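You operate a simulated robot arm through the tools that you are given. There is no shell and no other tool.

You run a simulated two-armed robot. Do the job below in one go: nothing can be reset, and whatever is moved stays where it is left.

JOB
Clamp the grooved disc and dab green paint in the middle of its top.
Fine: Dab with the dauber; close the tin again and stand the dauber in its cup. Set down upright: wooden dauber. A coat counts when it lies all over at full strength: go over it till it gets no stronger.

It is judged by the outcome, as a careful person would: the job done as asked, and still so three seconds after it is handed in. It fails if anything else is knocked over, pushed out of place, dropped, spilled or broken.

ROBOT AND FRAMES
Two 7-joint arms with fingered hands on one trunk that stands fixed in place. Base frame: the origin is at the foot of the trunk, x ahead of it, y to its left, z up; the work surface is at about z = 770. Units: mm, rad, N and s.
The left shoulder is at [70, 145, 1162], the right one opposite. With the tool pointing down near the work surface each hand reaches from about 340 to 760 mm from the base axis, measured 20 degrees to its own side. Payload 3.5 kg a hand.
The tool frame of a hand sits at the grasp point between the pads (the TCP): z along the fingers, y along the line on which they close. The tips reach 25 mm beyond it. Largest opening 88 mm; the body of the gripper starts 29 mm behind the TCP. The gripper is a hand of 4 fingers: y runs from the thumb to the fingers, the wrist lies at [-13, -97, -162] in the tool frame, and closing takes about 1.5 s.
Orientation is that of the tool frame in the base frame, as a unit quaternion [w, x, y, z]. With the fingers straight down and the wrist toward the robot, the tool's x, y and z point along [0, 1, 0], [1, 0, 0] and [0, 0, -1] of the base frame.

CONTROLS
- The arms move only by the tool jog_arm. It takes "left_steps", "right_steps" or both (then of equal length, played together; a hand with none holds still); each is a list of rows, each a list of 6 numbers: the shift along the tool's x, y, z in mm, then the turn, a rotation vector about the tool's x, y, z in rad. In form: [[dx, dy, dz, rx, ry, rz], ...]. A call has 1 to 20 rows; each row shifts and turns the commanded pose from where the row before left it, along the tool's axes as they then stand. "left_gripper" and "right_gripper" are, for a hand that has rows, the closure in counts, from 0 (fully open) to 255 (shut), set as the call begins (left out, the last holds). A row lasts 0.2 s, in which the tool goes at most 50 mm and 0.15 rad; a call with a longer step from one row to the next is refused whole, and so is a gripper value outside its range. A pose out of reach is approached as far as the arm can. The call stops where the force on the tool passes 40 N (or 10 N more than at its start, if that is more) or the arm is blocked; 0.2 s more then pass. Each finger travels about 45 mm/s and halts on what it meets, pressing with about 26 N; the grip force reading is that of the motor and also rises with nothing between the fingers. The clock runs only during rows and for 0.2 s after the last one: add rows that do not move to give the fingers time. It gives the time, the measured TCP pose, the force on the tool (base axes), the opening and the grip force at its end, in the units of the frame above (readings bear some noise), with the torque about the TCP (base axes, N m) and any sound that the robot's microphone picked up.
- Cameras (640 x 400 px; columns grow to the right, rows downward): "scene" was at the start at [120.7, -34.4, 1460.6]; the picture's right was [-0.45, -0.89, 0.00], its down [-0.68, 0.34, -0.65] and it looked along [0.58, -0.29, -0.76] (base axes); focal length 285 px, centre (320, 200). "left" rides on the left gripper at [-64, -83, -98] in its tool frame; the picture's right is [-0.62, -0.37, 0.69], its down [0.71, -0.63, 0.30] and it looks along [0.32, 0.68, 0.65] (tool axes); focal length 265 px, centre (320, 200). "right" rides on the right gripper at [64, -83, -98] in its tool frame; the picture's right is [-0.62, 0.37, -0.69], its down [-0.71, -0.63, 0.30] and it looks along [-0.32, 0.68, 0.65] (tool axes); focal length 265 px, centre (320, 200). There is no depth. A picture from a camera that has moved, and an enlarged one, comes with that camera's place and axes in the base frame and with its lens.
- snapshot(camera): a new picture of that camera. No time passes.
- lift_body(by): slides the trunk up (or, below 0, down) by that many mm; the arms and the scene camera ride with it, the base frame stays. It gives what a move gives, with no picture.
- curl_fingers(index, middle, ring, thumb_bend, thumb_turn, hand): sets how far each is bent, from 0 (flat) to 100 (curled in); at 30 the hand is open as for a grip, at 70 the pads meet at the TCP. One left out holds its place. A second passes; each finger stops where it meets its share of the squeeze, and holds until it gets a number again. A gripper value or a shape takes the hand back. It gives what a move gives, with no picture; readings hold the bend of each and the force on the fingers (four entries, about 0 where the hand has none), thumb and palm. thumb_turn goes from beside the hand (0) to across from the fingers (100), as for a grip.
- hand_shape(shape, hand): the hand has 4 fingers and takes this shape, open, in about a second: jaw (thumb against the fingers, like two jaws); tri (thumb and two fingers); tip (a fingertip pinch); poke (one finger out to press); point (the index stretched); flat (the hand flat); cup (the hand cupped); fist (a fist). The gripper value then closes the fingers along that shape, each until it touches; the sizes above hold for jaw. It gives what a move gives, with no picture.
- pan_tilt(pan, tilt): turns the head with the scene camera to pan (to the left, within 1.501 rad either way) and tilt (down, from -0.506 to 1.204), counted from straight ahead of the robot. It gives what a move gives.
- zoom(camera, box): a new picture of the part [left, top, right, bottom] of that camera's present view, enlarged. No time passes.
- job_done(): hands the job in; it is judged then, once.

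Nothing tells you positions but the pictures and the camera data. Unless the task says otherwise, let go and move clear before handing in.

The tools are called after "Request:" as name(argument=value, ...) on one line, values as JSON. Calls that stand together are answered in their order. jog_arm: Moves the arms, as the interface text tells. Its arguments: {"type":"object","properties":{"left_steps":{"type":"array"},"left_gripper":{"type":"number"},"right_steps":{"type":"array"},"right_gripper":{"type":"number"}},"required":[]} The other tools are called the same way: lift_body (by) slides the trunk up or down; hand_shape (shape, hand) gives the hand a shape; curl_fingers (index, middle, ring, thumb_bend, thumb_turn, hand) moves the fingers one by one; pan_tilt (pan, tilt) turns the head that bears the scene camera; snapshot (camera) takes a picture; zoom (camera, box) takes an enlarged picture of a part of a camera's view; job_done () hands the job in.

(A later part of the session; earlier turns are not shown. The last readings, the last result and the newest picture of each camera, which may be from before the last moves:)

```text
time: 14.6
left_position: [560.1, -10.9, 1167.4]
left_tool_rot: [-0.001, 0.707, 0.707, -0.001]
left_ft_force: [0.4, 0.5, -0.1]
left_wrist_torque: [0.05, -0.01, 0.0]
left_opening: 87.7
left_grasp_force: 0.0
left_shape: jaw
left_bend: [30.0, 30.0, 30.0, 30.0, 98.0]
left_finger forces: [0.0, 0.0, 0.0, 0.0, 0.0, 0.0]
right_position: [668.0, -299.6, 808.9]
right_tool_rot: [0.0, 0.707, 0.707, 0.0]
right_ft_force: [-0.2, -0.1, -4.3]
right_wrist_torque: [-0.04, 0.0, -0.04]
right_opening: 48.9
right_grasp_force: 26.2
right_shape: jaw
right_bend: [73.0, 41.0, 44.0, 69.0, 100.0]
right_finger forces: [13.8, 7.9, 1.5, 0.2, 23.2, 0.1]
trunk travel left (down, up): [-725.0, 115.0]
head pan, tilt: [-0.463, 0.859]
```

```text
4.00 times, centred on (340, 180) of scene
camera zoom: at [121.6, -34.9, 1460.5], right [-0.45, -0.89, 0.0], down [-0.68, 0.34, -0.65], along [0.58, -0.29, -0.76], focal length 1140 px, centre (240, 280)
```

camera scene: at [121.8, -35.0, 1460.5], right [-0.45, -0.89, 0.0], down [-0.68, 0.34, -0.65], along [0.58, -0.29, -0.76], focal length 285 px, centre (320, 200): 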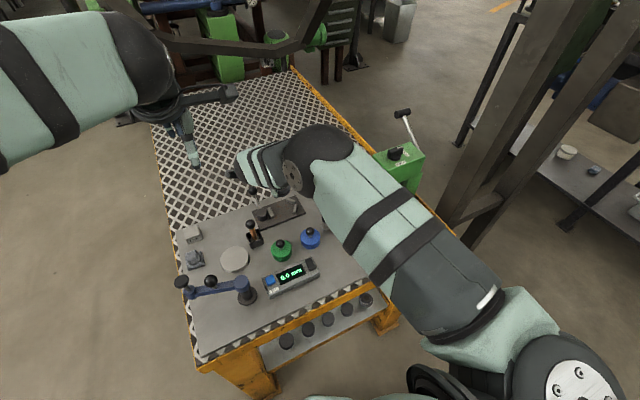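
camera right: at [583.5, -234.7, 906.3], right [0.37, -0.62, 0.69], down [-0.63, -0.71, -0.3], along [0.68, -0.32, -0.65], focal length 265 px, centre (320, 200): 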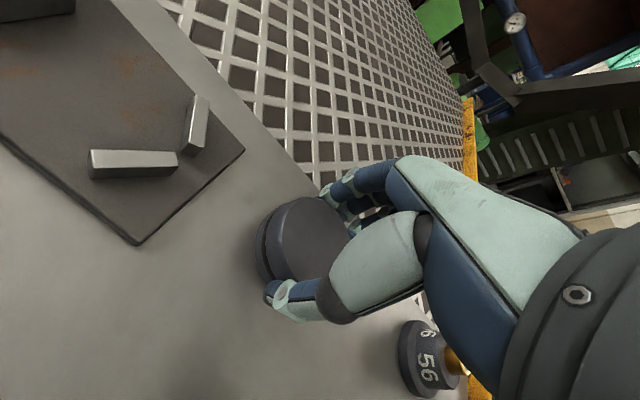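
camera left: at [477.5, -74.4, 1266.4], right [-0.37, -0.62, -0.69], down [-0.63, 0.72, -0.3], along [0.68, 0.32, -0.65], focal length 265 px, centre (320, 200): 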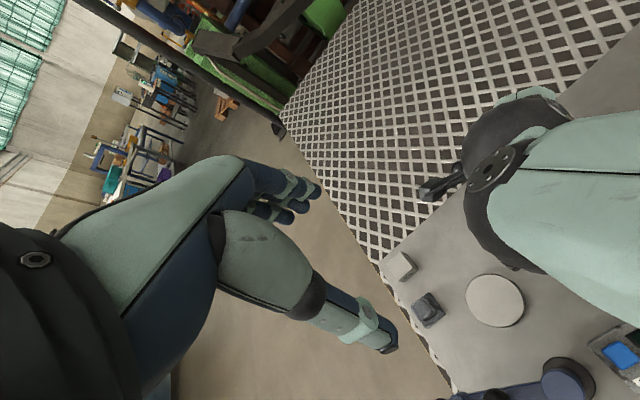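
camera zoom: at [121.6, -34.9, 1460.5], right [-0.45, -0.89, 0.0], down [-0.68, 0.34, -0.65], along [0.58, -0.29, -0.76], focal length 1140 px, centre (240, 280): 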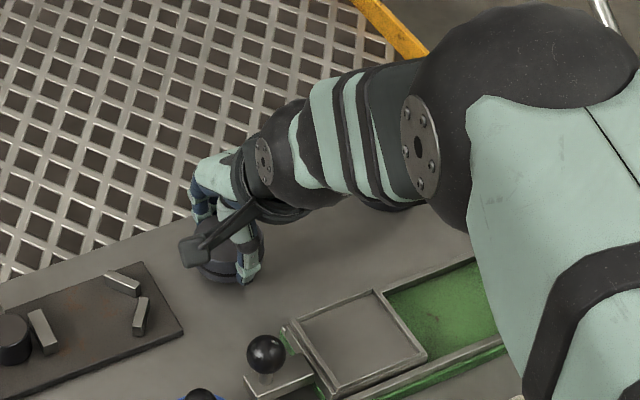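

Request:
jog_arm(right_steps=[[0, 0, 4, 0, 0, 0], [0, 0, 3, 0, 0, 0], [0, 0, 2, 0, 0, 0], [0, 0, 0, 0, 0, 0]])

```text
time: 15.6
left_position: [561.8, -10.9, 1168.5]
left_tool_rot: [-0.001, 0.707, 0.707, -0.001]
left_ft_force: [0.3, -0.7, -0.4]
left_wrist_torque: [-0.04, -0.02, -0.01]
left_opening: 87.7
left_grasp_force: 0.0
left_shape: jaw
left_bend: [30.0, 30.0, 30.0, 30.0, 98.0]
left_finger forces: [0.0, 0.1, 0.0, 0.1, 0.0, 0.0]
right_position: [667.0, -298.6, 798.6]
right_tool_rot: [-0.001, 0.707, 0.707, -0.001]
right_ft_force: [-0.2, 0.1, -5.4]
right_wrist_torque: [0.0, 0.0, 0.0]
right_opening: 48.6
right_grasp_force: 26.1
right_shape: jaw
right_bend: [73.0, 41.0, 44.0, 69.0, 100.0]
right_finger forces: [13.9, 7.9, 1.7, 0.0, 23.3, 0.0]
trunk travel left (down, up): [-725.0, 115.0]
head pan, tilt: [-0.463, 0.859]
```

Request:
jog_arm(right_steps=[[0, 0, 1, 0, 0, 0], [0, 0, 0.5, 0, 0, 0], [0, 0, 0, 0, 0, 0]])

```text
time: 16.4
left_position: [561.3, -10.7, 1168.7]
left_tool_rot: [0.0, 0.707, 0.707, 0.0]
left_ft_force: [0.7, -0.3, 1.0]
left_wrist_torque: [0.01, -0.01, -0.01]
left_opening: 87.5
left_grasp_force: 0.0
left_shape: jaw
left_bend: [30.0, 30.0, 30.0, 30.0, 98.0]
left_finger forces: [0.0, 0.0, 0.0, 0.0, 0.0, 0.0]
right_position: [667.6, -298.6, 798.7]
right_tool_rot: [0.0, 0.707, 0.707, 0.0]
right_ft_force: [0.8, -1.1, -0.3]
right_wrist_torque: [-0.01, -0.04, 0.0]
right_opening: 48.6
right_grasp_force: 25.7
right_shape: jaw
right_bend: [73.0, 41.0, 44.0, 69.0, 100.0]
right_finger forces: [14.0, 8.1, 1.9, 0.0, 23.1, 0.1]
trunk travel left (down, up): [-725.0, 115.0]
head pan, tilt: [-0.463, 0.859]
```

The disc rests on the bench. I open the hand, rise about 9 mm and look before regripping.

Request:
jog_arm(right_steps=[[0, 0, 0, 0, 0, 0], [0, 0, 0, 0, 0, 0], [0, 0, 0, 0, 0, 0], [0, 0, 0, 0, 0, 0], [0, 0, 0, 0, 0, 0], [0, 0, 0, 0, 0, 0], [0, 0, 0, 0, 0, 0], [0, 0, -5, 0, 0, 0], [0, 0, -4, 0, 0, 0], [0, 0, 0, 0, 0, 0]], right_gripper=0)

Request:
zoom(camera="right", box=[200, 140, 424, 280])

Request:
snapshot(camera="right")

Request:
zoom(camera="scene", box=[270, 160, 334, 200])

```text
time: 18.6
left_position: [561.0, -10.7, 1168.2]
left_tool_rot: [0.0, 0.707, 0.707, -0.001]
left_ft_force: [0.0, 0.4, -0.1]
left_wrist_torque: [-0.01, -0.01, -0.01]
left_opening: 87.7
left_grasp_force: 0.2
left_shape: jaw
left_bend: [30.0, 30.0, 30.0, 30.0, 98.0]
left_finger forces: [0.0, 0.1, 0.1, 0.0, 0.0, 0.1]
right_position: [665.6, -298.7, 807.1]
right_tool_rot: [-0.001, 0.707, 0.707, 0.0]
right_ft_force: [-0.5, -0.7, -0.1]
right_wrist_torque: [-0.02, 0.03, -0.01]
right_opening: 87.6
right_grasp_force: 0.0
right_shape: jaw
right_bend: [30.0, 30.0, 30.0, 30.0, 98.0]
right_finger forces: [0.0, 0.0, 0.1, 0.1, 0.0, 0.0]
trunk travel left (down, up): [-725.0, 115.0]
head pan, tilt: [-0.463, 0.859]
```

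```text
2.86 times, centred on (312, 210) of right
camera zoom: at [583.3, -234.4, 905.1], right [0.37, -0.62, 0.69], down [-0.63, -0.71, -0.3], along [0.68, -0.32, -0.65], focal length 758 px, centre (343, 171)
```

zoom: 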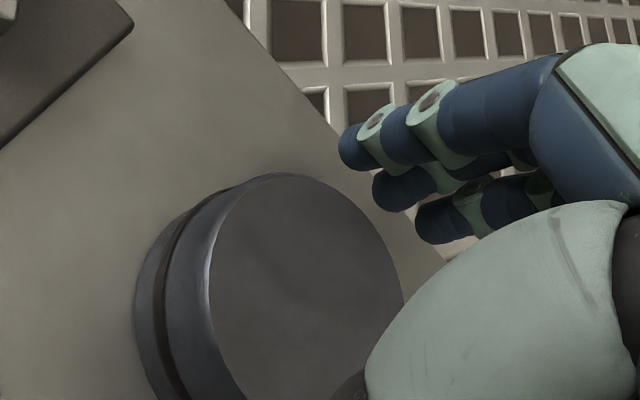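

```text
taken
camera right: at [583.3, -234.4, 905.1], right [0.37, -0.62, 0.69], down [-0.63, -0.71, -0.3], along [0.68, -0.32, -0.65], focal length 265 px, centre (320, 200)
```

right: 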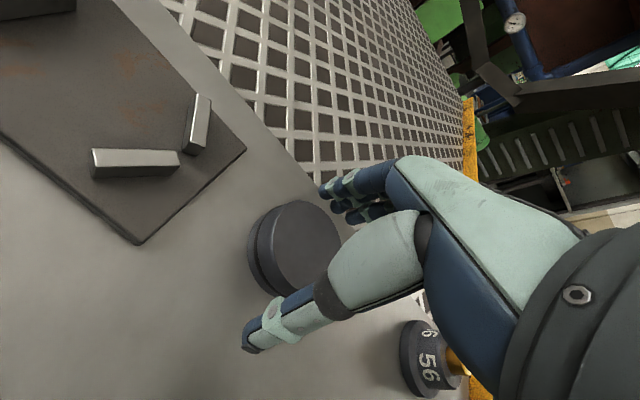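

```text
10.00 times, centred on (302, 180) of scene
camera zoom: at [120.9, -34.5, 1460.6], right [-0.45, -0.89, 0.0], down [-0.68, 0.34, -0.65], along [0.58, -0.29, -0.76], focal length 2850 px, centre (500, 400)
```

zoom: 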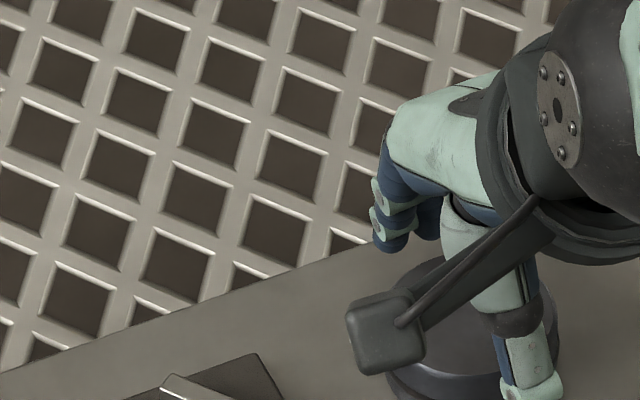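

Request:
jog_arm(right_steps=[[0, 0, 0, 0, 0, 0], [0, 0, 0, 0, 0, 0], [0, 0, 0, 0, 0, 0], [0, 0, 0, 0, 0, 0], [0, 0, 0, 0, 0, 0], [0, 0, 0, 0, 0, 0], [0, 0, 0, 0, 0, 0], [0, 0, 0, 0, 0, 0]], right_gripper=160)

Request:
zoom(camera="right", box=[200, 140, 424, 330])

```text
time: 20.4
left_position: [560.6, -9.9, 1169.0]
left_tool_rot: [0.0, 0.707, 0.707, 0.001]
left_ft_force: [0.2, 0.1, -0.5]
left_wrist_torque: [0.01, -0.03, -0.04]
left_opening: 87.5
left_grasp_force: 0.1
left_shape: jaw
left_bend: [30.0, 30.0, 30.0, 30.0, 98.0]
left_finger forces: [0.1, 0.0, 0.0, 0.0, 0.0, 0.0]
right_position: [667.9, -297.6, 805.7]
right_tool_rot: [0.0, 0.707, 0.707, 0.001]
right_ft_force: [-1.8, 1.2, 0.4]
right_wrist_torque: [0.01, -0.01, -0.01]
right_opening: 48.6
right_grasp_force: 25.8
right_shape: jaw
right_bend: [74.0, 41.0, 44.0, 68.0, 100.0]
right_finger forces: [13.7, 7.9, 0.4, 0.0, 23.0, 0.1]
trunk travel left (down, up): [-725.0, 115.0]
head pan, tilt: [-0.463, 0.859]
```

```text
2.11 times, centred on (312, 235) of right
camera zoom: at [583.2, -234.3, 905.0], right [0.37, -0.62, 0.69], down [-0.63, -0.71, -0.3], along [0.68, -0.32, -0.65], focal length 559 px, centre (337, 126)
```

zoom: 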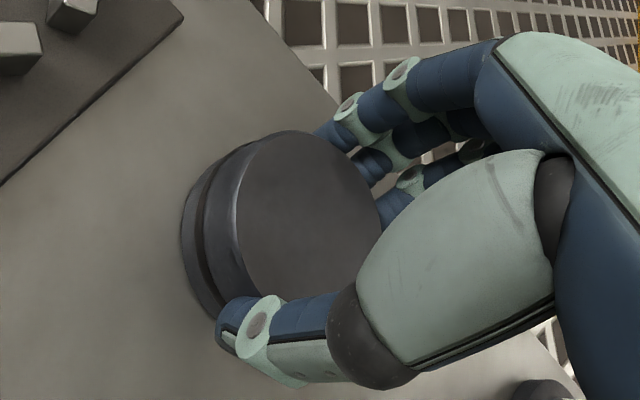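

Request:
jog_arm(right_steps=[[0, 0, -6, 0, 0, 0], [0, 0, -16, 0, 0, 0], [0, 0, -24, 0, 0, 0], [20, -1, 0, 0, 0, 0], [25, -1, 0, 0, 0, 0], [25, -1, 0, 0, 0, 0], [25, -1, 0, 0, 0, 0], [15, -1, 0, 0, 0, 0], [10, -1, 0, 0, 0, 0], [0, 0, 0, 0, 0, 0]])

Request:
snapshot(camera="right")

Request:
zoom(camera="scene", box=[230, 150, 326, 230])

Request:
zoom(camera="left", box=[400, 80, 640, 250])

```text
time: 22.6
left_position: [561.5, -10.3, 1168.0]
left_tool_rot: [-0.001, 0.707, 0.707, 0.0]
left_ft_force: [-0.3, -0.5, -0.2]
left_wrist_torque: [-0.03, 0.02, 0.04]
left_opening: 87.3
left_grasp_force: 0.0
left_shape: jaw
left_bend: [30.0, 30.0, 30.0, 30.0, 98.0]
left_finger forces: [0.1, 0.0, 0.1, 0.0, 0.0, 0.0]
right_position: [662.3, -178.0, 853.6]
right_tool_rot: [-0.001, 0.707, 0.707, 0.0]
right_ft_force: [0.4, -1.3, -5.4]
right_wrist_torque: [0.0, -0.01, 0.01]
right_opening: 48.9
right_grasp_force: 26.0
right_shape: jaw
right_bend: [74.0, 41.0, 45.0, 68.0, 100.0]
right_finger forces: [13.7, 7.8, 1.9, 0.0, 23.3, 0.0]
trunk travel left (down, up): [-725.0, 115.0]
head pan, tilt: [-0.463, 0.859]
```

```text
taken
camera right: at [578.3, -114.1, 951.1], right [0.37, -0.62, 0.69], down [-0.63, -0.71, -0.3], along [0.68, -0.32, -0.65], focal length 265 px, centre (320, 200)
```

right: 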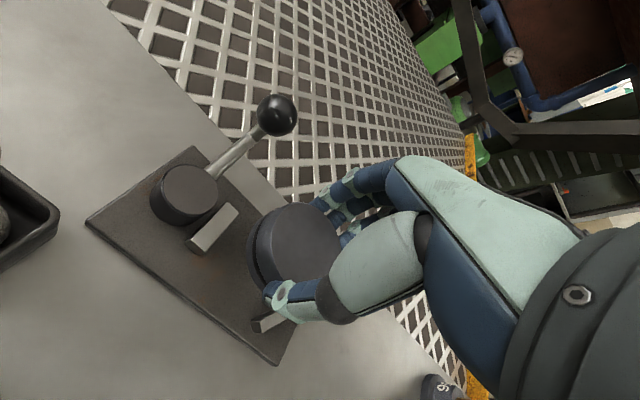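

```text
5.00 times, centred on (278, 190) of scene
camera zoom: at [121.8, -34.8, 1460.5], right [-0.45, -0.89, 0.0], down [-0.68, 0.34, -0.65], along [0.58, -0.29, -0.76], focal length 1425 px, centre (530, 250)
```

zoom: 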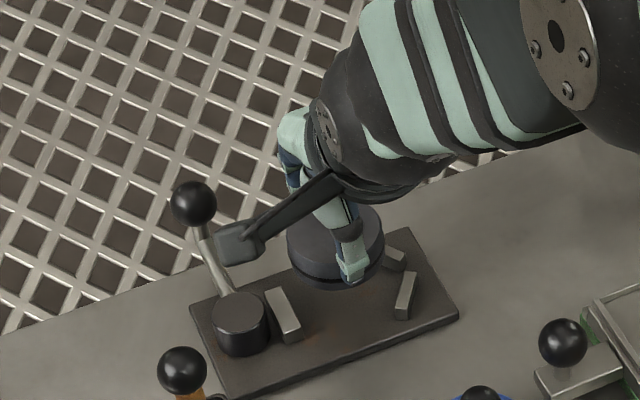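

```text
2.35 times, centred on (520, 165) of left
camera zoom: at [477.5, -74.2, 1266.4], right [-0.37, -0.62, -0.69], down [-0.63, 0.72, -0.3], along [0.68, 0.32, -0.65], focal length 624 px, centre (-151, 282)
```

zoom: 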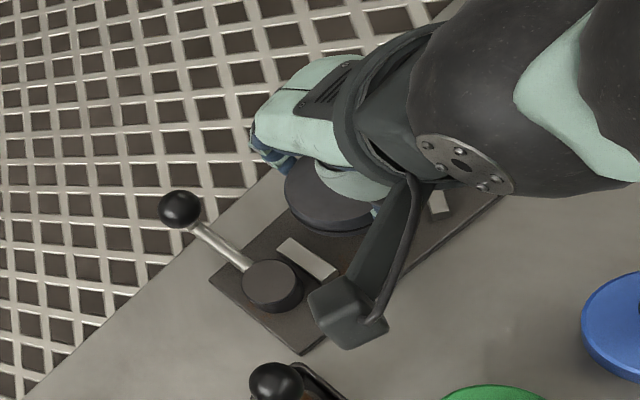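

Request:
zoom(camera="right", box=[80, 80, 320, 230])

Request:
zoom(camera="right", box=[140, 180, 380, 380])

```text
2.67 times, centred on (200, 155) of right
camera zoom: at [578.3, -114.1, 951.1], right [0.37, -0.62, 0.69], down [-0.63, -0.71, -0.3], along [0.68, -0.32, -0.65], focal length 708 px, centre (640, 320)
```

zoom: 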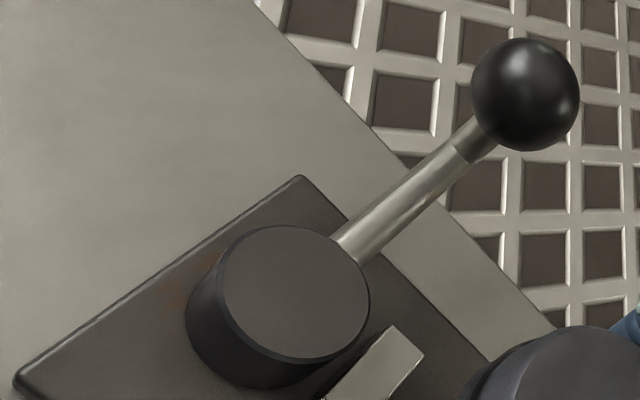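

```text
2.00 times, centred on (260, 280) of right
camera zoom: at [578.3, -114.1, 951.1], right [0.37, -0.62, 0.69], down [-0.63, -0.71, -0.3], along [0.68, -0.32, -0.65], focal length 531 px, centre (440, 40)
```

zoom: 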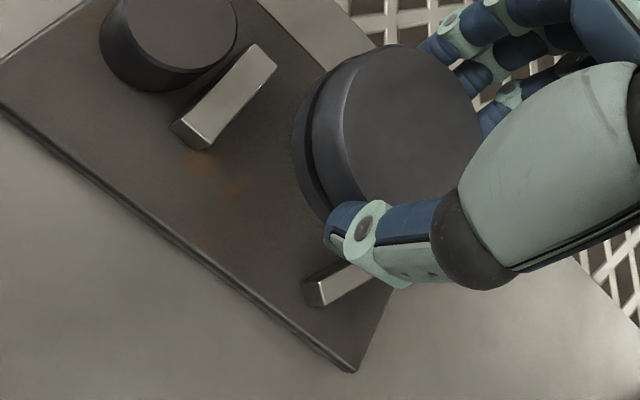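

The disc centre appears about 3 mm to +y of the TCP. The V seat is near (658,-181) and the moving jaw's face is near y=-145. I shift a little, go down close to the plate and look.

Request:
jog_arm(right_steps=[[-2.5, -2.5, 10, 0, 0, 0], [0, 0, 10, 0, 0, 0], [0, 0, 10, 0, 0, 0], [0, 0, 0, 0, 0, 0]])

Request:
zoom(camera="right", box=[140, 160, 380, 360])

Request:
zoom(camera="scene", box=[240, 180, 320, 230])

Request:
zoom(camera="left", box=[440, 110, 600, 230])

```text
time: 23.6
left_position: [561.6, -9.9, 1168.4]
left_tool_rot: [0.0, 0.707, 0.707, -0.001]
left_ft_force: [0.4, -0.2, -0.4]
left_wrist_torque: [0.02, -0.03, 0.02]
left_opening: 87.4
left_grasp_force: 0.0
left_shape: jaw
left_bend: [30.0, 30.0, 30.0, 30.0, 98.0]
left_finger forces: [0.0, 0.0, 0.0, 0.1, 0.0, 0.1]
right_position: [660.0, -180.9, 821.3]
right_tool_rot: [-0.001, 0.707, 0.707, -0.001]
right_ft_force: [-0.4, 0.6, -4.2]
right_wrist_torque: [-0.02, 0.03, 0.03]
right_opening: 48.6
right_grasp_force: 26.0
right_shape: jaw
right_bend: [74.0, 41.0, 45.0, 68.0, 100.0]
right_finger forces: [13.7, 7.9, 1.8, 0.0, 23.2, 0.0]
trunk travel left (down, up): [-725.0, 115.0]
head pan, tilt: [-0.463, 0.859]
```

```text
2.00 times, centred on (260, 260) of right
camera zoom: at [575.7, -116.8, 920.2], right [0.37, -0.62, 0.69], down [-0.63, -0.71, -0.3], along [0.68, -0.32, -0.65], focal length 531 px, centre (440, 80)
```

zoom: 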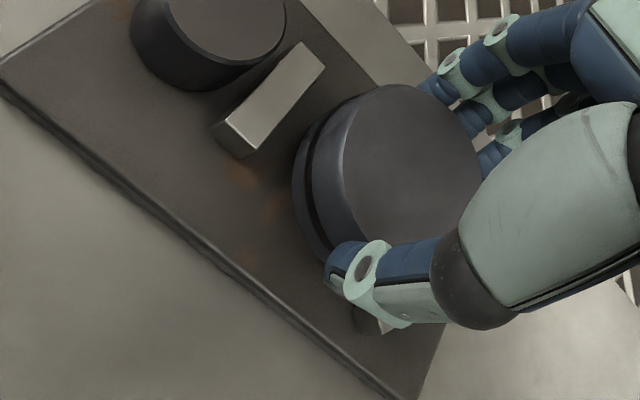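

```text
8.00 times, centred on (280, 205) of scene
camera zoom: at [121.6, -34.7, 1460.5], right [-0.45, -0.89, 0.0], down [-0.68, 0.34, -0.65], along [0.58, -0.29, -0.76], focal length 2280 px, centre (640, 160)
```

zoom: 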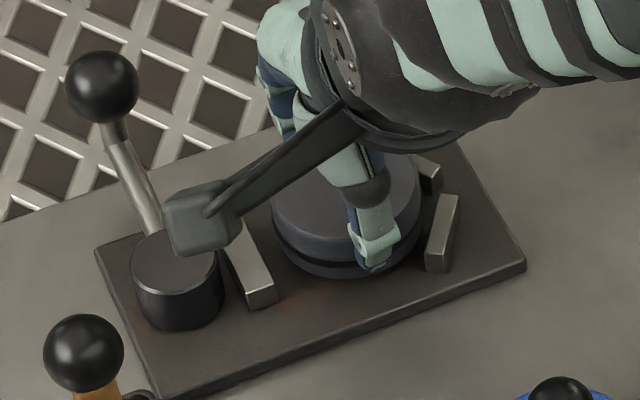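

```text
3.33 times, centred on (520, 170) of left
camera zoom: at [477.3, -74.1, 1266.5], right [-0.37, -0.62, -0.69], down [-0.63, 0.71, -0.3], along [0.68, 0.32, -0.65], focal length 885 px, centre (-347, 300)
```

zoom: 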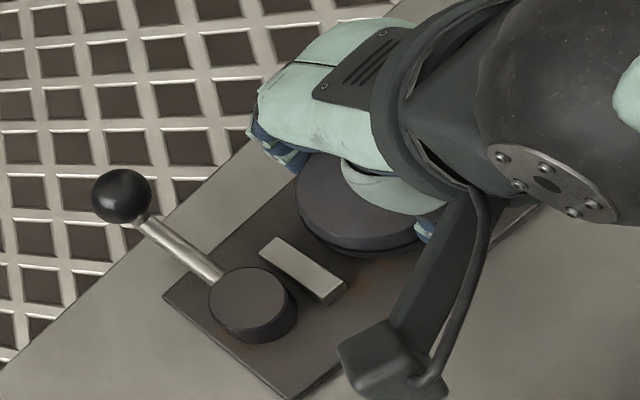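

The disc sits nicely between the jaws. I lower it the last few millimetres.

Request:
jog_arm(right_steps=[[0, 0, 3, 0, 0, 0], [0, 0, 2, 0, 0, 0], [0, 0, 1, 0, 0, 0], [0, 0, 0, 0, 0, 0]])

```text
time: 24.6
left_position: [561.2, -9.4, 1169.5]
left_tool_rot: [-0.001, 0.707, 0.707, -0.001]
left_ft_force: [-0.1, 0.0, 0.4]
left_wrist_torque: [-0.02, -0.03, -0.03]
left_opening: 87.7
left_grasp_force: 0.0
left_shape: jaw
left_bend: [30.0, 30.0, 30.0, 30.0, 98.0]
left_finger forces: [0.0, 0.0, 0.0, 0.1, 0.1, 0.1]
right_position: [659.7, -179.5, 816.5]
right_tool_rot: [-0.001, 0.707, 0.707, 0.0]
right_ft_force: [0.1, -0.4, -5.5]
right_wrist_torque: [0.04, 0.0, 0.02]
right_opening: 48.7
right_grasp_force: 26.1
right_shape: jaw
right_bend: [74.0, 41.0, 45.0, 68.0, 100.0]
right_finger forces: [13.6, 8.0, 1.9, 0.0, 23.3, 0.0]
trunk travel left (down, up): [-725.0, 115.0]
head pan, tilt: [-0.463, 0.859]
```

Request:
jog_arm(right_steps=[[0, 0, 1, 0, 0, 0], [0, 0, 1, 0, 0, 0], [0, 0, 0, 0, 0, 0]])

Request:
zoom(camera="scene", box=[250, 180, 314, 220])

```text
time: 25.4
left_position: [560.7, -10.8, 1169.8]
left_tool_rot: [0.0, 0.707, 0.707, 0.0]
left_ft_force: [-0.1, 1.0, -0.5]
left_wrist_torque: [-0.01, -0.02, 0.03]
left_opening: 87.7
left_grasp_force: 0.1
left_shape: jaw
left_bend: [30.0, 30.0, 30.0, 30.0, 98.0]
left_finger forces: [0.1, 0.0, 0.0, 0.0, 0.0, 0.1]
right_position: [659.0, -182.5, 814.9]
right_tool_rot: [0.0, 0.707, 0.707, 0.0]
right_ft_force: [0.2, 0.0, -1.3]
right_wrist_torque: [0.0, 0.04, -0.01]
right_opening: 48.7
right_grasp_force: 25.7
right_shape: jaw
right_bend: [74.0, 41.0, 45.0, 68.0, 100.0]
right_finger forces: [13.8, 8.0, 1.9, 0.0, 23.5, 0.0]
trunk travel left (down, up): [-725.0, 115.0]
head pan, tilt: [-0.463, 0.859]
```

```text
10.00 times, centred on (282, 200) of scene
camera zoom: at [121.0, -34.4, 1460.6], right [-0.45, -0.89, 0.0], down [-0.68, 0.34, -0.65], along [0.58, -0.29, -0.76], focal length 2850 px, centre (700, 200)
```

zoom: 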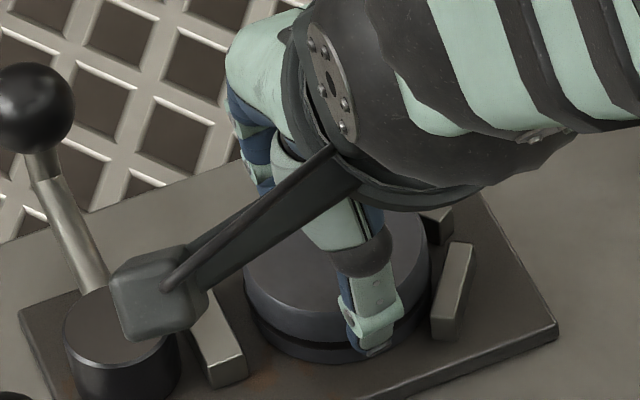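

The load has nearly gone, so the disc is on the plate. I ease down a touch and open the hand.

Request:
jog_arm(right_steps=[[0, 0, 0.5, 0, 0, 0], [0, 0, 0, 0, 0, 0]])

Request:
jog_arm(right_steps=[[0, 0, 0, 0, 0, 0], [0, 0, 0, 0, 0, 0], [0, 0, 0, 0, 0, 0], [0, 0, 0, 0, 0, 0], [0, 0, 0, 0, 0, 0], [0, 0, 0, 0, 0, 0], [0, 0, 0, 0, 0, 0], [0, 0, 0, 0, 0, 0]], right_gripper=0)

Request:
zoom(camera="right", box=[140, 140, 380, 340])

```text
time: 26.0
left_position: [560.7, -9.8, 1169.4]
left_tool_rot: [0.0, 0.707, 0.707, 0.0]
left_ft_force: [-0.2, -0.3, 0.5]
left_wrist_torque: [0.0, 0.02, 0.0]
left_opening: 87.6
left_grasp_force: 0.1
left_shape: jaw
left_bend: [30.0, 30.0, 30.0, 30.0, 98.0]
left_finger forces: [0.0, 0.1, 0.1, 0.0, 0.1, 0.0]
right_position: [659.4, -181.5, 815.2]
right_tool_rot: [-0.001, 0.707, 0.708, 0.0]
right_ft_force: [1.2, -0.1, 1.4]
right_wrist_torque: [-0.01, 0.0, -0.03]
right_opening: 48.6
right_grasp_force: 26.4
right_shape: jaw
right_bend: [74.0, 41.0, 45.0, 68.0, 100.0]
right_finger forces: [13.8, 8.2, 1.9, 0.0, 23.4, 0.0]
trunk travel left (down, up): [-725.0, 115.0]
head pan, tilt: [-0.463, 0.859]
```

```text
time: 27.8
left_position: [560.6, -10.4, 1168.5]
left_tool_rot: [0.0, 0.707, 0.707, 0.0]
left_ft_force: [-0.1, 1.0, -0.9]
left_wrist_torque: [0.02, 0.03, 0.02]
left_opening: 87.7
left_grasp_force: 0.0
left_shape: jaw
left_bend: [30.0, 30.0, 30.0, 30.0, 98.0]
left_finger forces: [0.0, 0.0, 0.0, 0.0, 0.0, 0.1]
right_position: [659.1, -179.4, 814.8]
right_tool_rot: [0.0, 0.708, 0.707, 0.0]
right_ft_force: [0.9, 0.2, -0.1]
right_wrist_torque: [0.01, -0.01, -0.02]
right_opening: 87.8
right_grasp_force: 0.0
right_shape: jaw
right_bend: [30.0, 30.0, 30.0, 30.0, 98.0]
right_finger forces: [0.0, 0.0, 0.0, 0.1, 0.0, 0.0]
trunk travel left (down, up): [-725.0, 115.0]
head pan, tilt: [-0.463, 0.859]
```

```text
2.00 times, centred on (260, 240) of right
camera zoom: at [575.0, -116.8, 912.6], right [0.37, -0.62, 0.69], down [-0.63, -0.71, -0.3], along [0.68, -0.32, -0.65], focal length 531 px, centre (440, 120)
```

zoom: 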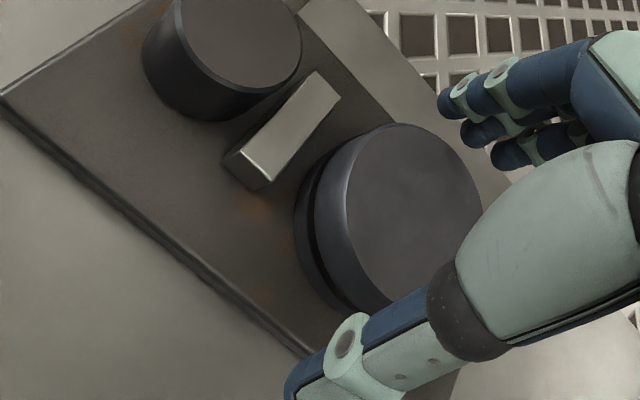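

The disc is in the clamp. I raise the right hand straight up and put it into a one-finger shape to see where the finger lies.

Request:
jog_arm(right_steps=[[0, 0, -20, 0, 0, 0], [0, 0, -30, 0, 0, 0], [0, 0, -40, 0, 0, 0], [0, 0, -40, 0, 0, 0], [0, 0, 0, 0, 0, 0]])

Request:
hand_shape(hand="right", shape="poke")

Request:
snapshot(camera="right")

Request:
zoom(camera="scene", box=[230, 150, 326, 230])

```text
time: 29.0
left_position: [560.8, -11.0, 1168.4]
left_tool_rot: [0.0, 0.707, 0.707, 0.0]
left_ft_force: [0.7, 0.5, -0.3]
left_wrist_torque: [0.01, -0.03, 0.05]
left_opening: 87.7
left_grasp_force: 0.0
left_shape: jaw
left_bend: [30.0, 30.0, 30.0, 30.0, 98.0]
left_finger forces: [0.0, 0.1, 0.0, 0.0, 0.1, 0.0]
right_position: [658.6, -180.1, 945.1]
right_tool_rot: [-0.001, 0.707, 0.707, -0.002]
right_ft_force: [-0.3, 0.1, 0.1]
right_wrist_torque: [-0.03, 0.01, 0.02]
right_opening: 87.8
right_grasp_force: 0.0
right_shape: jaw
right_bend: [30.0, 30.0, 30.0, 30.0, 98.0]
right_finger forces: [0.1, 0.0, 0.0, 0.1, 0.1, 0.1]
trunk travel left (down, up): [-725.0, 115.0]
head pan, tilt: [-0.463, 0.859]
```

```text
time: 29.9
left_position: [560.6, -10.8, 1169.2]
left_tool_rot: [0.001, 0.707, 0.707, 0.001]
left_ft_force: [-0.2, 0.6, 0.7]
left_wrist_torque: [0.01, 0.02, -0.03]
left_opening: 87.5
left_grasp_force: 0.0
left_shape: jaw
left_bend: [30.0, 30.0, 30.0, 30.0, 98.0]
left_finger forces: [0.1, 0.1, 0.1, 0.0, 0.0, 0.1]
right_position: [658.2, -181.3, 945.3]
right_tool_rot: [0.0, 0.707, 0.708, 0.001]
right_ft_force: [0.5, 0.4, -0.3]
right_wrist_torque: [-0.01, 0.04, -0.01]
right_opening: 0.2
right_grasp_force: 0.0
right_shape: poke
right_bend: [70.0, 70.0, 99.0, 100.0, 100.0]
right_finger forces: [0.1, 0.1, 0.0, 0.1, 0.0, 0.0]
trunk travel left (down, up): [-725.0, 115.0]
head pan, tilt: [-0.463, 0.859]
```

```text
taken
camera right: at [574.5, -117.0, 1042.8], right [0.37, -0.62, 0.69], down [-0.63, -0.71, -0.3], along [0.68, -0.32, -0.65], focal length 265 px, centre (320, 200)
```

right: 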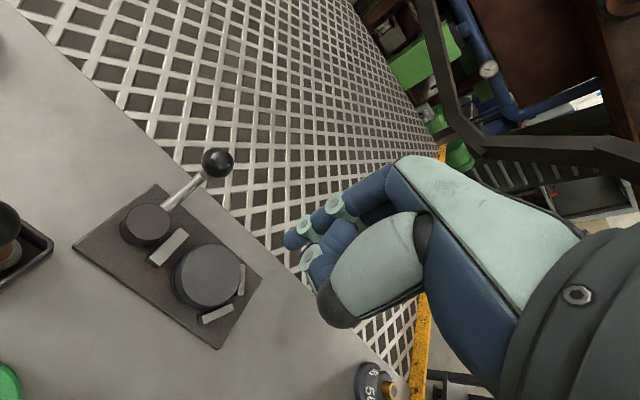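

```text
5.00 times, centred on (278, 190) of scene
camera zoom: at [120.6, -34.4, 1460.6], right [-0.45, -0.89, 0.0], down [-0.68, 0.34, -0.65], along [0.58, -0.29, -0.76], focal length 1425 px, centre (530, 250)
```

zoom: 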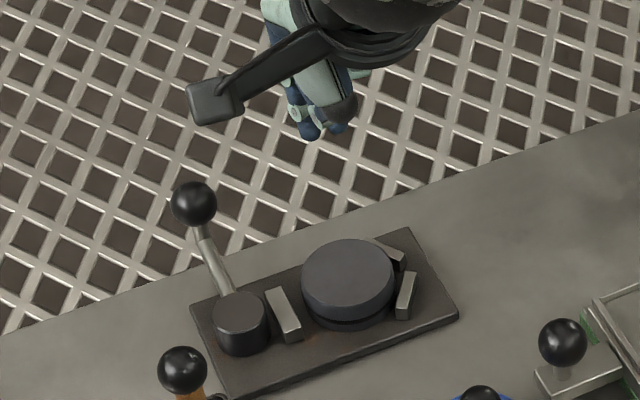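

The disc sits squarely between the jaws, and index and middle finger make a pushing stub near the TCP. I'll bring it down beside the lever knob on its −y side, ready to swing the lever toward +y.

Request:
jog_arm(right_steps=[[8, 17, 0, 0, 0, 0], [8, 17, 0, 0, 0, 0], [8, 17, 0, 0, 0, 0], [0, 0, 30, 0, 0, 0], [0, 0, 30, 0, 0, 0], [0, 0, 25, 0, 0, 0], [0, 0, 0, 0, 0, 0]])

Request:
snapshot(camera="right")

Request:
zoom(camera="scene", box=[230, 150, 326, 230])

Request:
zoom(camera="left", box=[440, 110, 600, 230])

```text
time: 31.5
left_position: [561.5, -10.4, 1169.7]
left_tool_rot: [0.0, 0.707, 0.707, -0.001]
left_ft_force: [-1.0, 0.4, -0.1]
left_wrist_torque: [-0.01, -0.02, 0.0]
left_opening: 87.3
left_grasp_force: 0.0
left_shape: jaw
left_bend: [30.0, 30.0, 30.0, 30.0, 98.0]
left_finger forces: [0.1, 0.0, 0.1, 0.1, 0.1, 0.0]
right_position: [709.7, -156.9, 860.3]
right_tool_rot: [0.0, 0.707, 0.707, 0.0]
right_ft_force: [1.2, 0.8, 0.0]
right_wrist_torque: [-0.04, -0.01, 0.03]
right_opening: 0.0
right_grasp_force: 0.1
right_shape: poke
right_bend: [70.0, 70.0, 99.0, 100.0, 100.0]
right_finger forces: [0.1, 0.1, 0.0, 0.0, 0.0, 0.0]
trunk travel left (down, up): [-725.0, 115.0]
head pan, tilt: [-0.463, 0.859]
```

```text
taken
camera right: at [625.6, -93.4, 958.3], right [0.37, -0.62, 0.69], down [-0.63, -0.71, -0.3], along [0.68, -0.32, -0.65], focal length 265 px, centre (320, 200)
```

right: 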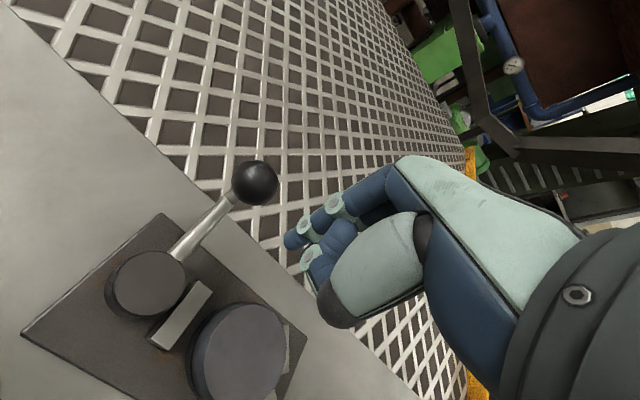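

```text
5.00 times, centred on (278, 190) of scene
camera zoom: at [120.5, -34.3, 1460.6], right [-0.45, -0.89, 0.0], down [-0.68, 0.34, -0.65], along [0.58, -0.29, -0.76], focal length 1425 px, centre (530, 250)
```

zoom: 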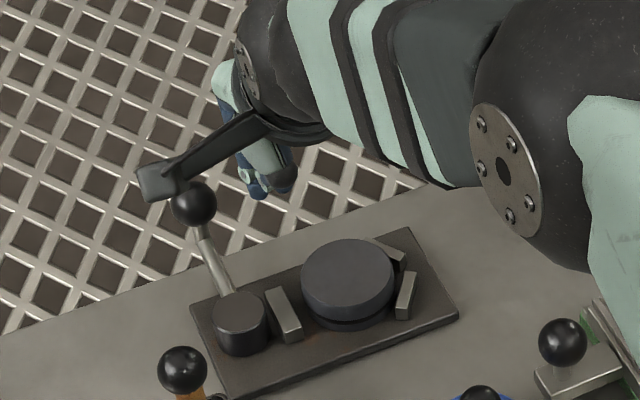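

```text
3.33 times, centred on (520, 170) of left
camera zoom: at [476.3, -73.8, 1266.9], right [-0.37, -0.62, -0.69], down [-0.63, 0.71, -0.3], along [0.68, 0.32, -0.65], focal length 885 px, centre (-347, 300)
```

zoom: 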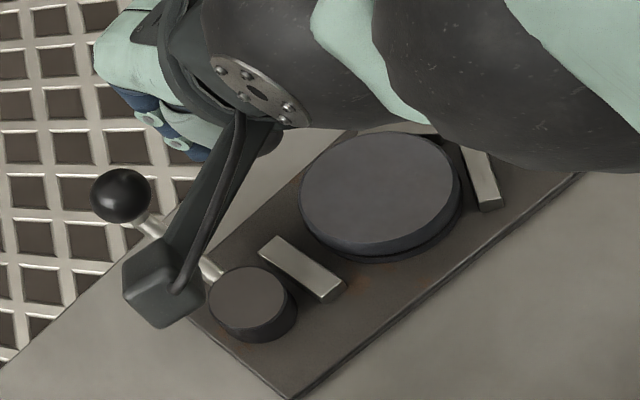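

Request:
jog_arm(right_steps=[[0, 0, 20, 0, 0, 0], [0, 0, 20, 0, 0, 0], [8, 0, 0, 0, 0, 0], [0, 0, 0, 0, 0, 0]])

Request:
snapshot(camera="right")

Request:
zoom(camera="scene", box=[230, 160, 310, 210])

```text
time: 32.5
left_position: [561.2, -10.1, 1168.2]
left_tool_rot: [0.0, 0.708, 0.707, 0.0]
left_ft_force: [-0.7, 0.4, 0.7]
left_wrist_torque: [0.02, 0.01, 0.04]
left_opening: 87.5
left_grasp_force: 0.0
left_shape: jaw
left_bend: [30.0, 30.0, 30.0, 30.0, 98.0]
left_finger forces: [0.0, 0.0, 0.1, 0.1, 0.0, 0.0]
right_position: [710.0, -148.2, 818.8]
right_tool_rot: [0.0, 0.707, 0.707, 0.0]
right_ft_force: [-0.8, -0.7, 0.2]
right_wrist_torque: [0.01, 0.01, -0.01]
right_opening: 0.1
right_grasp_force: 0.1
right_shape: poke
right_bend: [70.0, 70.0, 99.0, 100.0, 100.0]
right_finger forces: [0.0, 0.0, 0.0, 0.0, 0.0, 0.0]
trunk travel left (down, up): [-725.0, 115.0]
head pan, tilt: [-0.463, 0.859]
```

```text
taken
camera right: at [626.0, -85.1, 917.5], right [0.37, -0.62, 0.69], down [-0.63, -0.71, -0.3], along [0.68, -0.32, -0.65], focal length 265 px, centre (320, 200)
```

right: 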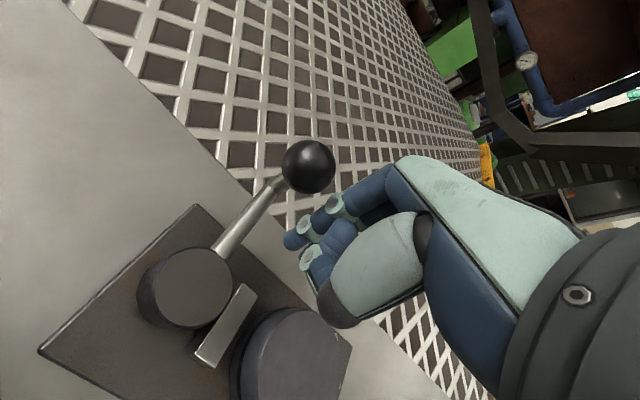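

```text
8.00 times, centred on (270, 185) of scene
camera zoom: at [120.9, -34.6, 1460.6], right [-0.45, -0.89, 0.0], down [-0.68, 0.34, -0.65], along [0.58, -0.29, -0.76], focal length 2280 px, centre (720, 320)
```

zoom: 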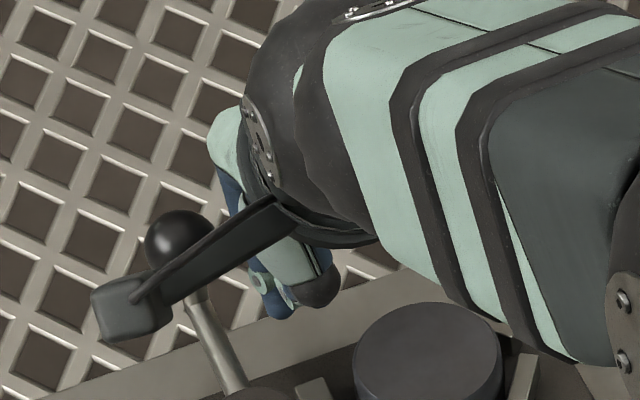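

I push the lever through about 30° and check that it follows.

Request:
jog_arm(right_steps=[[7, 0, 0, 0, 0, 0], [7.9, 2.0, 0, 0, 0, -0.0654], [7.9, 2.0, 0, 0, 0, -0.0654], [7.95, 0.8, 0, 0, 0, -0.0654], [7.95, 0.8, 0, 0, 0, -0.0654], [0, 0, 0, 0, 0, 0]])

Request:
snapshot(camera="right")

Request:
zoom(camera="left", box=[440, 110, 600, 230])

```text
time: 33.9
left_position: [561.3, -10.2, 1168.9]
left_tool_rot: [0.0, 0.707, 0.708, 0.0]
left_ft_force: [-0.5, 0.7, 0.0]
left_wrist_torque: [0.0, 0.01, -0.03]
left_opening: 87.6
left_grasp_force: 0.0
left_shape: jaw
left_bend: [30.0, 30.0, 30.0, 30.0, 98.0]
left_finger forces: [0.1, 0.0, 0.0, 0.0, 0.0, 0.1]
right_position: [713.0, -110.4, 820.8]
right_tool_rot: [0.0, 0.609, 0.793, 0.0]
right_ft_force: [0.7, -0.9, -0.7]
right_wrist_torque: [0.0, -0.03, 0.0]
right_opening: 0.0
right_grasp_force: 0.1
right_shape: poke
right_bend: [70.0, 70.0, 99.0, 100.0, 100.0]
right_finger forces: [0.2, 0.0, 0.0, 0.1, 0.0, 0.0]
trunk travel left (down, up): [-725.0, 115.0]
head pan, tilt: [-0.463, 0.859]
```

```text
taken
camera right: at [614.6, -69.9, 917.9], right [0.52, -0.5, 0.69], down [-0.42, -0.85, -0.3], along [0.74, -0.14, -0.65], focal length 265 px, centre (320, 200)
```

right: 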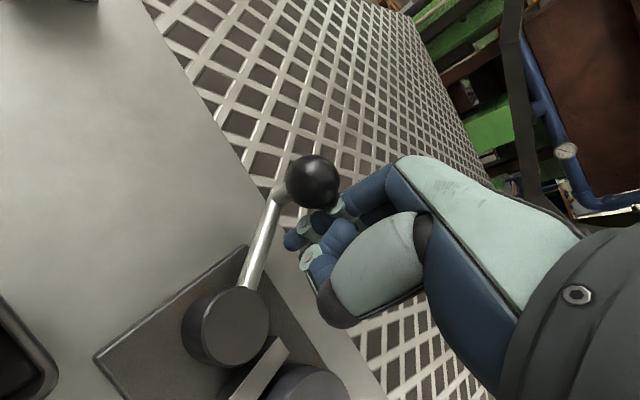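

```text
3.33 times, centred on (520, 170) of left
camera zoom: at [476.6, -73.8, 1266.8], right [-0.37, -0.62, -0.69], down [-0.63, 0.71, -0.3], along [0.68, 0.32, -0.65], focal length 885 px, centre (-347, 300)
```

zoom: 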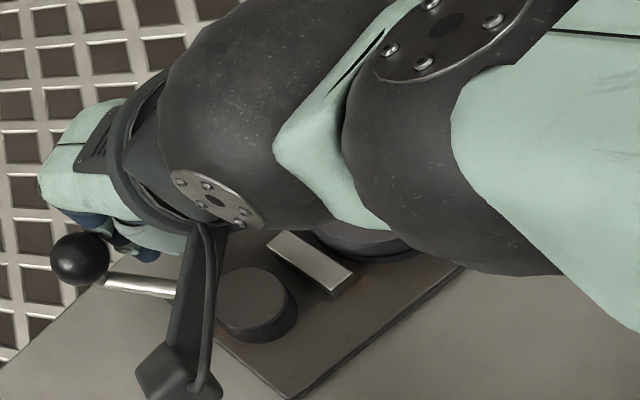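

The lever follows with little force. I continue along the arc.

Request:
jog_arm(right_steps=[[8, -0.4, 0, 0, 0, -0.0654], [8, -0.4, 0, 0, 0, -0.0654], [7.8, -1.55, 0, 0, 0, -0.0654], [7.8, -1.55, 0, 0, 0, -0.0654], [7.45, -2.75, 0, 0, 0, -0.0654], [7.45, -2.75, 0, 0, 0, -0.0654], [0, 0, 0, 0, 0, 0]])

Request:
snapshot(camera="right")

Request:
zoom(camera="left", box=[440, 110, 600, 230])

Request:
zoom(camera="scene", box=[220, 150, 316, 230])

```text
time: 35.5
left_position: [561.6, -11.0, 1169.1]
left_tool_rot: [-0.001, 0.707, 0.707, 0.0]
left_ft_force: [0.8, 1.1, 0.0]
left_wrist_torque: [-0.01, -0.01, -0.02]
left_opening: 87.6
left_grasp_force: 0.0
left_shape: jaw
left_bend: [30.0, 30.0, 30.0, 30.0, 98.0]
left_finger forces: [0.1, 0.1, 0.1, 0.1, 0.0, 0.1]
right_position: [684.3, -72.3, 820.5]
right_tool_rot: [0.0, 0.442, 0.897, 0.0]
right_ft_force: [2.0, -1.5, 0.5]
right_wrist_torque: [0.0, 0.02, -0.04]
right_opening: 0.0
right_grasp_force: 0.1
right_shape: poke
right_bend: [70.0, 70.0, 99.0, 100.0, 100.0]
right_finger forces: [1.7, 0.0, 0.0, 0.0, 0.0, 0.0]
trunk travel left (down, up): [-725.0, 115.0]
head pan, tilt: [-0.463, 0.859]
```

```text
taken
camera right: at [579.1, -72.2, 917.8], right [0.67, -0.27, 0.69], down [-0.07, -0.95, -0.3], along [0.74, 0.16, -0.65], focal length 265 px, centre (320, 200)
```

right: 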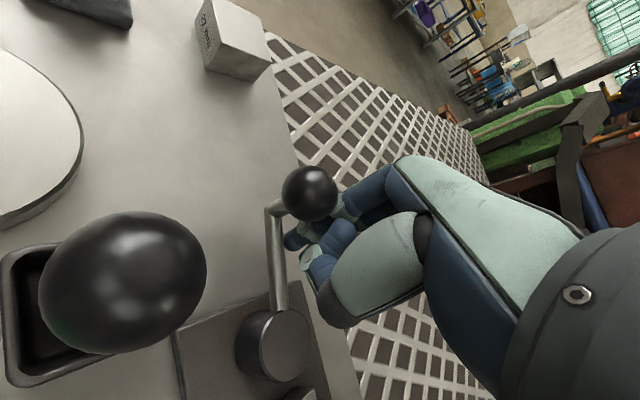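

```text
3.33 times, centred on (520, 170) of left
camera zoom: at [476.9, -74.1, 1266.7], right [-0.37, -0.62, -0.69], down [-0.63, 0.71, -0.3], along [0.68, 0.32, -0.65], focal length 885 px, centre (-347, 300)
```

zoom: 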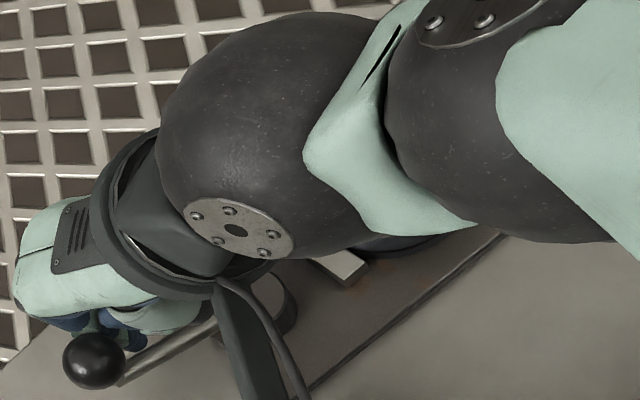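

```text
5.00 times, centred on (268, 190) of scene
camera zoom: at [121.1, -34.6, 1460.6], right [-0.45, -0.89, 0.0], down [-0.68, 0.34, -0.65], along [0.58, -0.29, -0.76], focal length 1425 px, centre (580, 250)
```

zoom: 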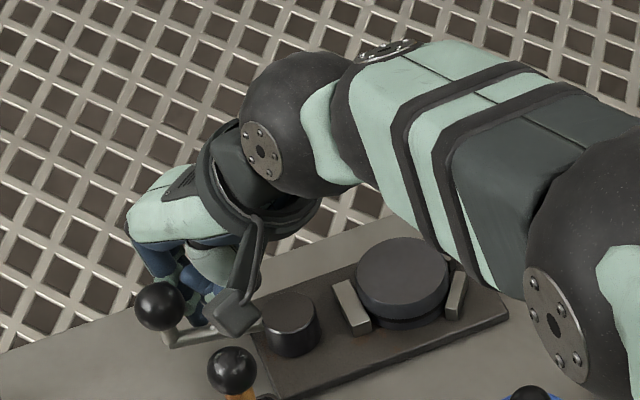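

Request:
jog_arm(right_steps=[[6.9, -3.9, 0, 0, 0, -0.0654], [6.9, -3.9, 0, 0, 0, -0.0654], [0, 0, 0, 0, 0, 0]])

Request:
zoom(camera="scene", box=[220, 170, 316, 230])

Request:
snapshot(camera="right")

```text
time: 36.4
left_position: [563.7, -9.6, 1167.6]
left_tool_rot: [-0.002, 0.706, 0.708, -0.001]
left_ft_force: [1.1, -0.9, 0.0]
left_wrist_torque: [-0.02, 0.0, 0.01]
left_opening: 87.6
left_grasp_force: 0.2
left_shape: jaw
left_bend: [30.0, 30.0, 30.0, 30.0, 98.0]
left_finger forces: [0.2, 0.1, 0.1, 0.0, 0.0, 0.1]
right_position: [680.0, -74.1, 821.6]
right_tool_rot: [0.01, 0.392, 0.92, -0.001]
right_ft_force: [20.7, -8.6, -6.4]
right_wrist_torque: [-0.07, 0.17, -0.36]
right_opening: 0.0
right_grasp_force: 0.1
right_shape: poke
right_bend: [70.0, 70.0, 99.0, 100.0, 100.0]
right_finger forces: [20.5, 0.1, 0.1, 0.1, 0.0, 0.1]
trunk travel left (down, up): [-725.0, 115.0]
head pan, tilt: [-0.463, 0.859]
stopped in row 3 (right hand): the force on the tool passed its limit at 41 N (the readings are from after the stop); the commanded pose is now the measured one
```

```text
6.67 times, centred on (268, 200) of scene
camera zoom: at [125.2, -34.9, 1459.9], right [-0.45, -0.89, 0.0], down [-0.68, 0.34, -0.65], along [0.58, -0.29, -0.76], focal length 1900 px, centre (667, 200)
```

zoom: 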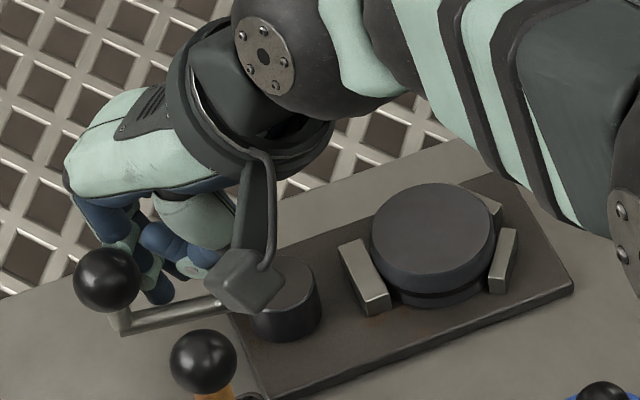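

```text
taken
camera right: at [573.5, -84.6, 918.7], right [0.68, -0.18, 0.71], down [0.05, -0.95, -0.29], along [0.73, 0.23, -0.64], focal length 265 px, centre (320, 200)
```

right: 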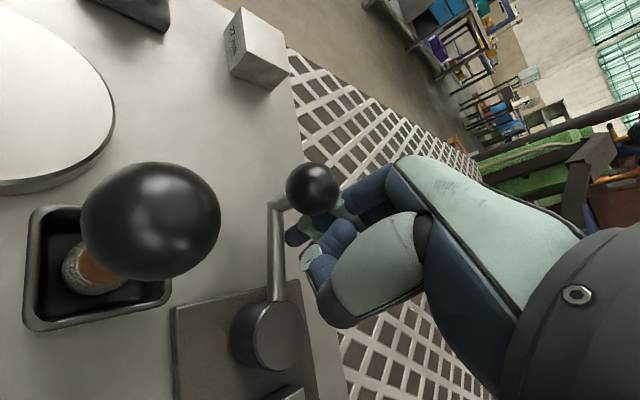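

The lever now resists strongly: 41 N at about 79°, with the jaw against the disc. I push on slowly to see whether it moves further.

Request:
jog_arm(right_steps=[[1.2, -0.85, 0, 0, 0, 0], [1.2, -0.85, 0, 0, 0, 0], [1.2, -0.85, 0, 0, 0, 0], [1.2, -0.85, 0, 0, 0, 0]])

Request:
zoom(camera="scene", box=[220, 170, 316, 230])

```text
time: 37.4
left_position: [568.0, -13.0, 1167.4]
left_tool_rot: [-0.004, 0.707, 0.707, 0.0]
left_ft_force: [0.7, -0.3, 0.0]
left_wrist_torque: [0.02, 0.03, -0.02]
left_opening: 87.7
left_grasp_force: 0.1
left_shape: jaw
left_bend: [30.0, 30.0, 30.0, 30.0, 98.0]
left_finger forces: [0.1, 0.0, 0.0, 0.0, 0.1, 0.0]
right_position: [678.4, -75.5, 821.5]
right_tool_rot: [0.011, 0.393, 0.919, 0.001]
right_ft_force: [35.7, -16.8, 2.9]
right_wrist_torque: [0.23, 0.34, -0.66]
right_opening: 0.0
right_grasp_force: 0.2
right_shape: poke
right_bend: [70.0, 70.0, 99.0, 100.0, 100.0]
right_finger forces: [36.7, 0.0, 0.0, 0.1, 0.1, 0.0]
trunk travel left (down, up): [-725.0, 115.0]
head pan, tilt: [-0.463, 0.859]
```

```text
6.67 times, centred on (268, 200) of scene
camera zoom: at [128.6, -38.1, 1459.9], right [-0.45, -0.89, 0.0], down [-0.68, 0.34, -0.65], along [0.58, -0.29, -0.76], focal length 1900 px, centre (667, 200)
```

zoom: 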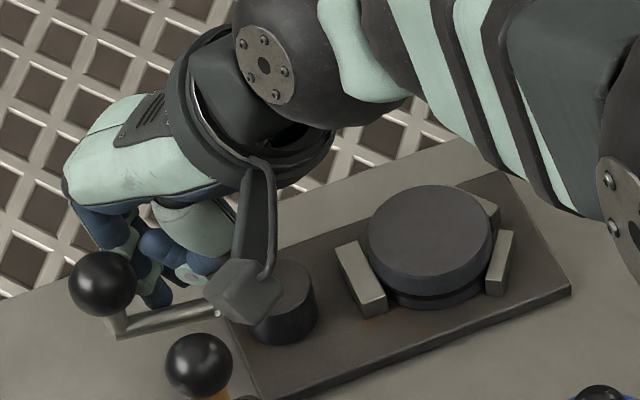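

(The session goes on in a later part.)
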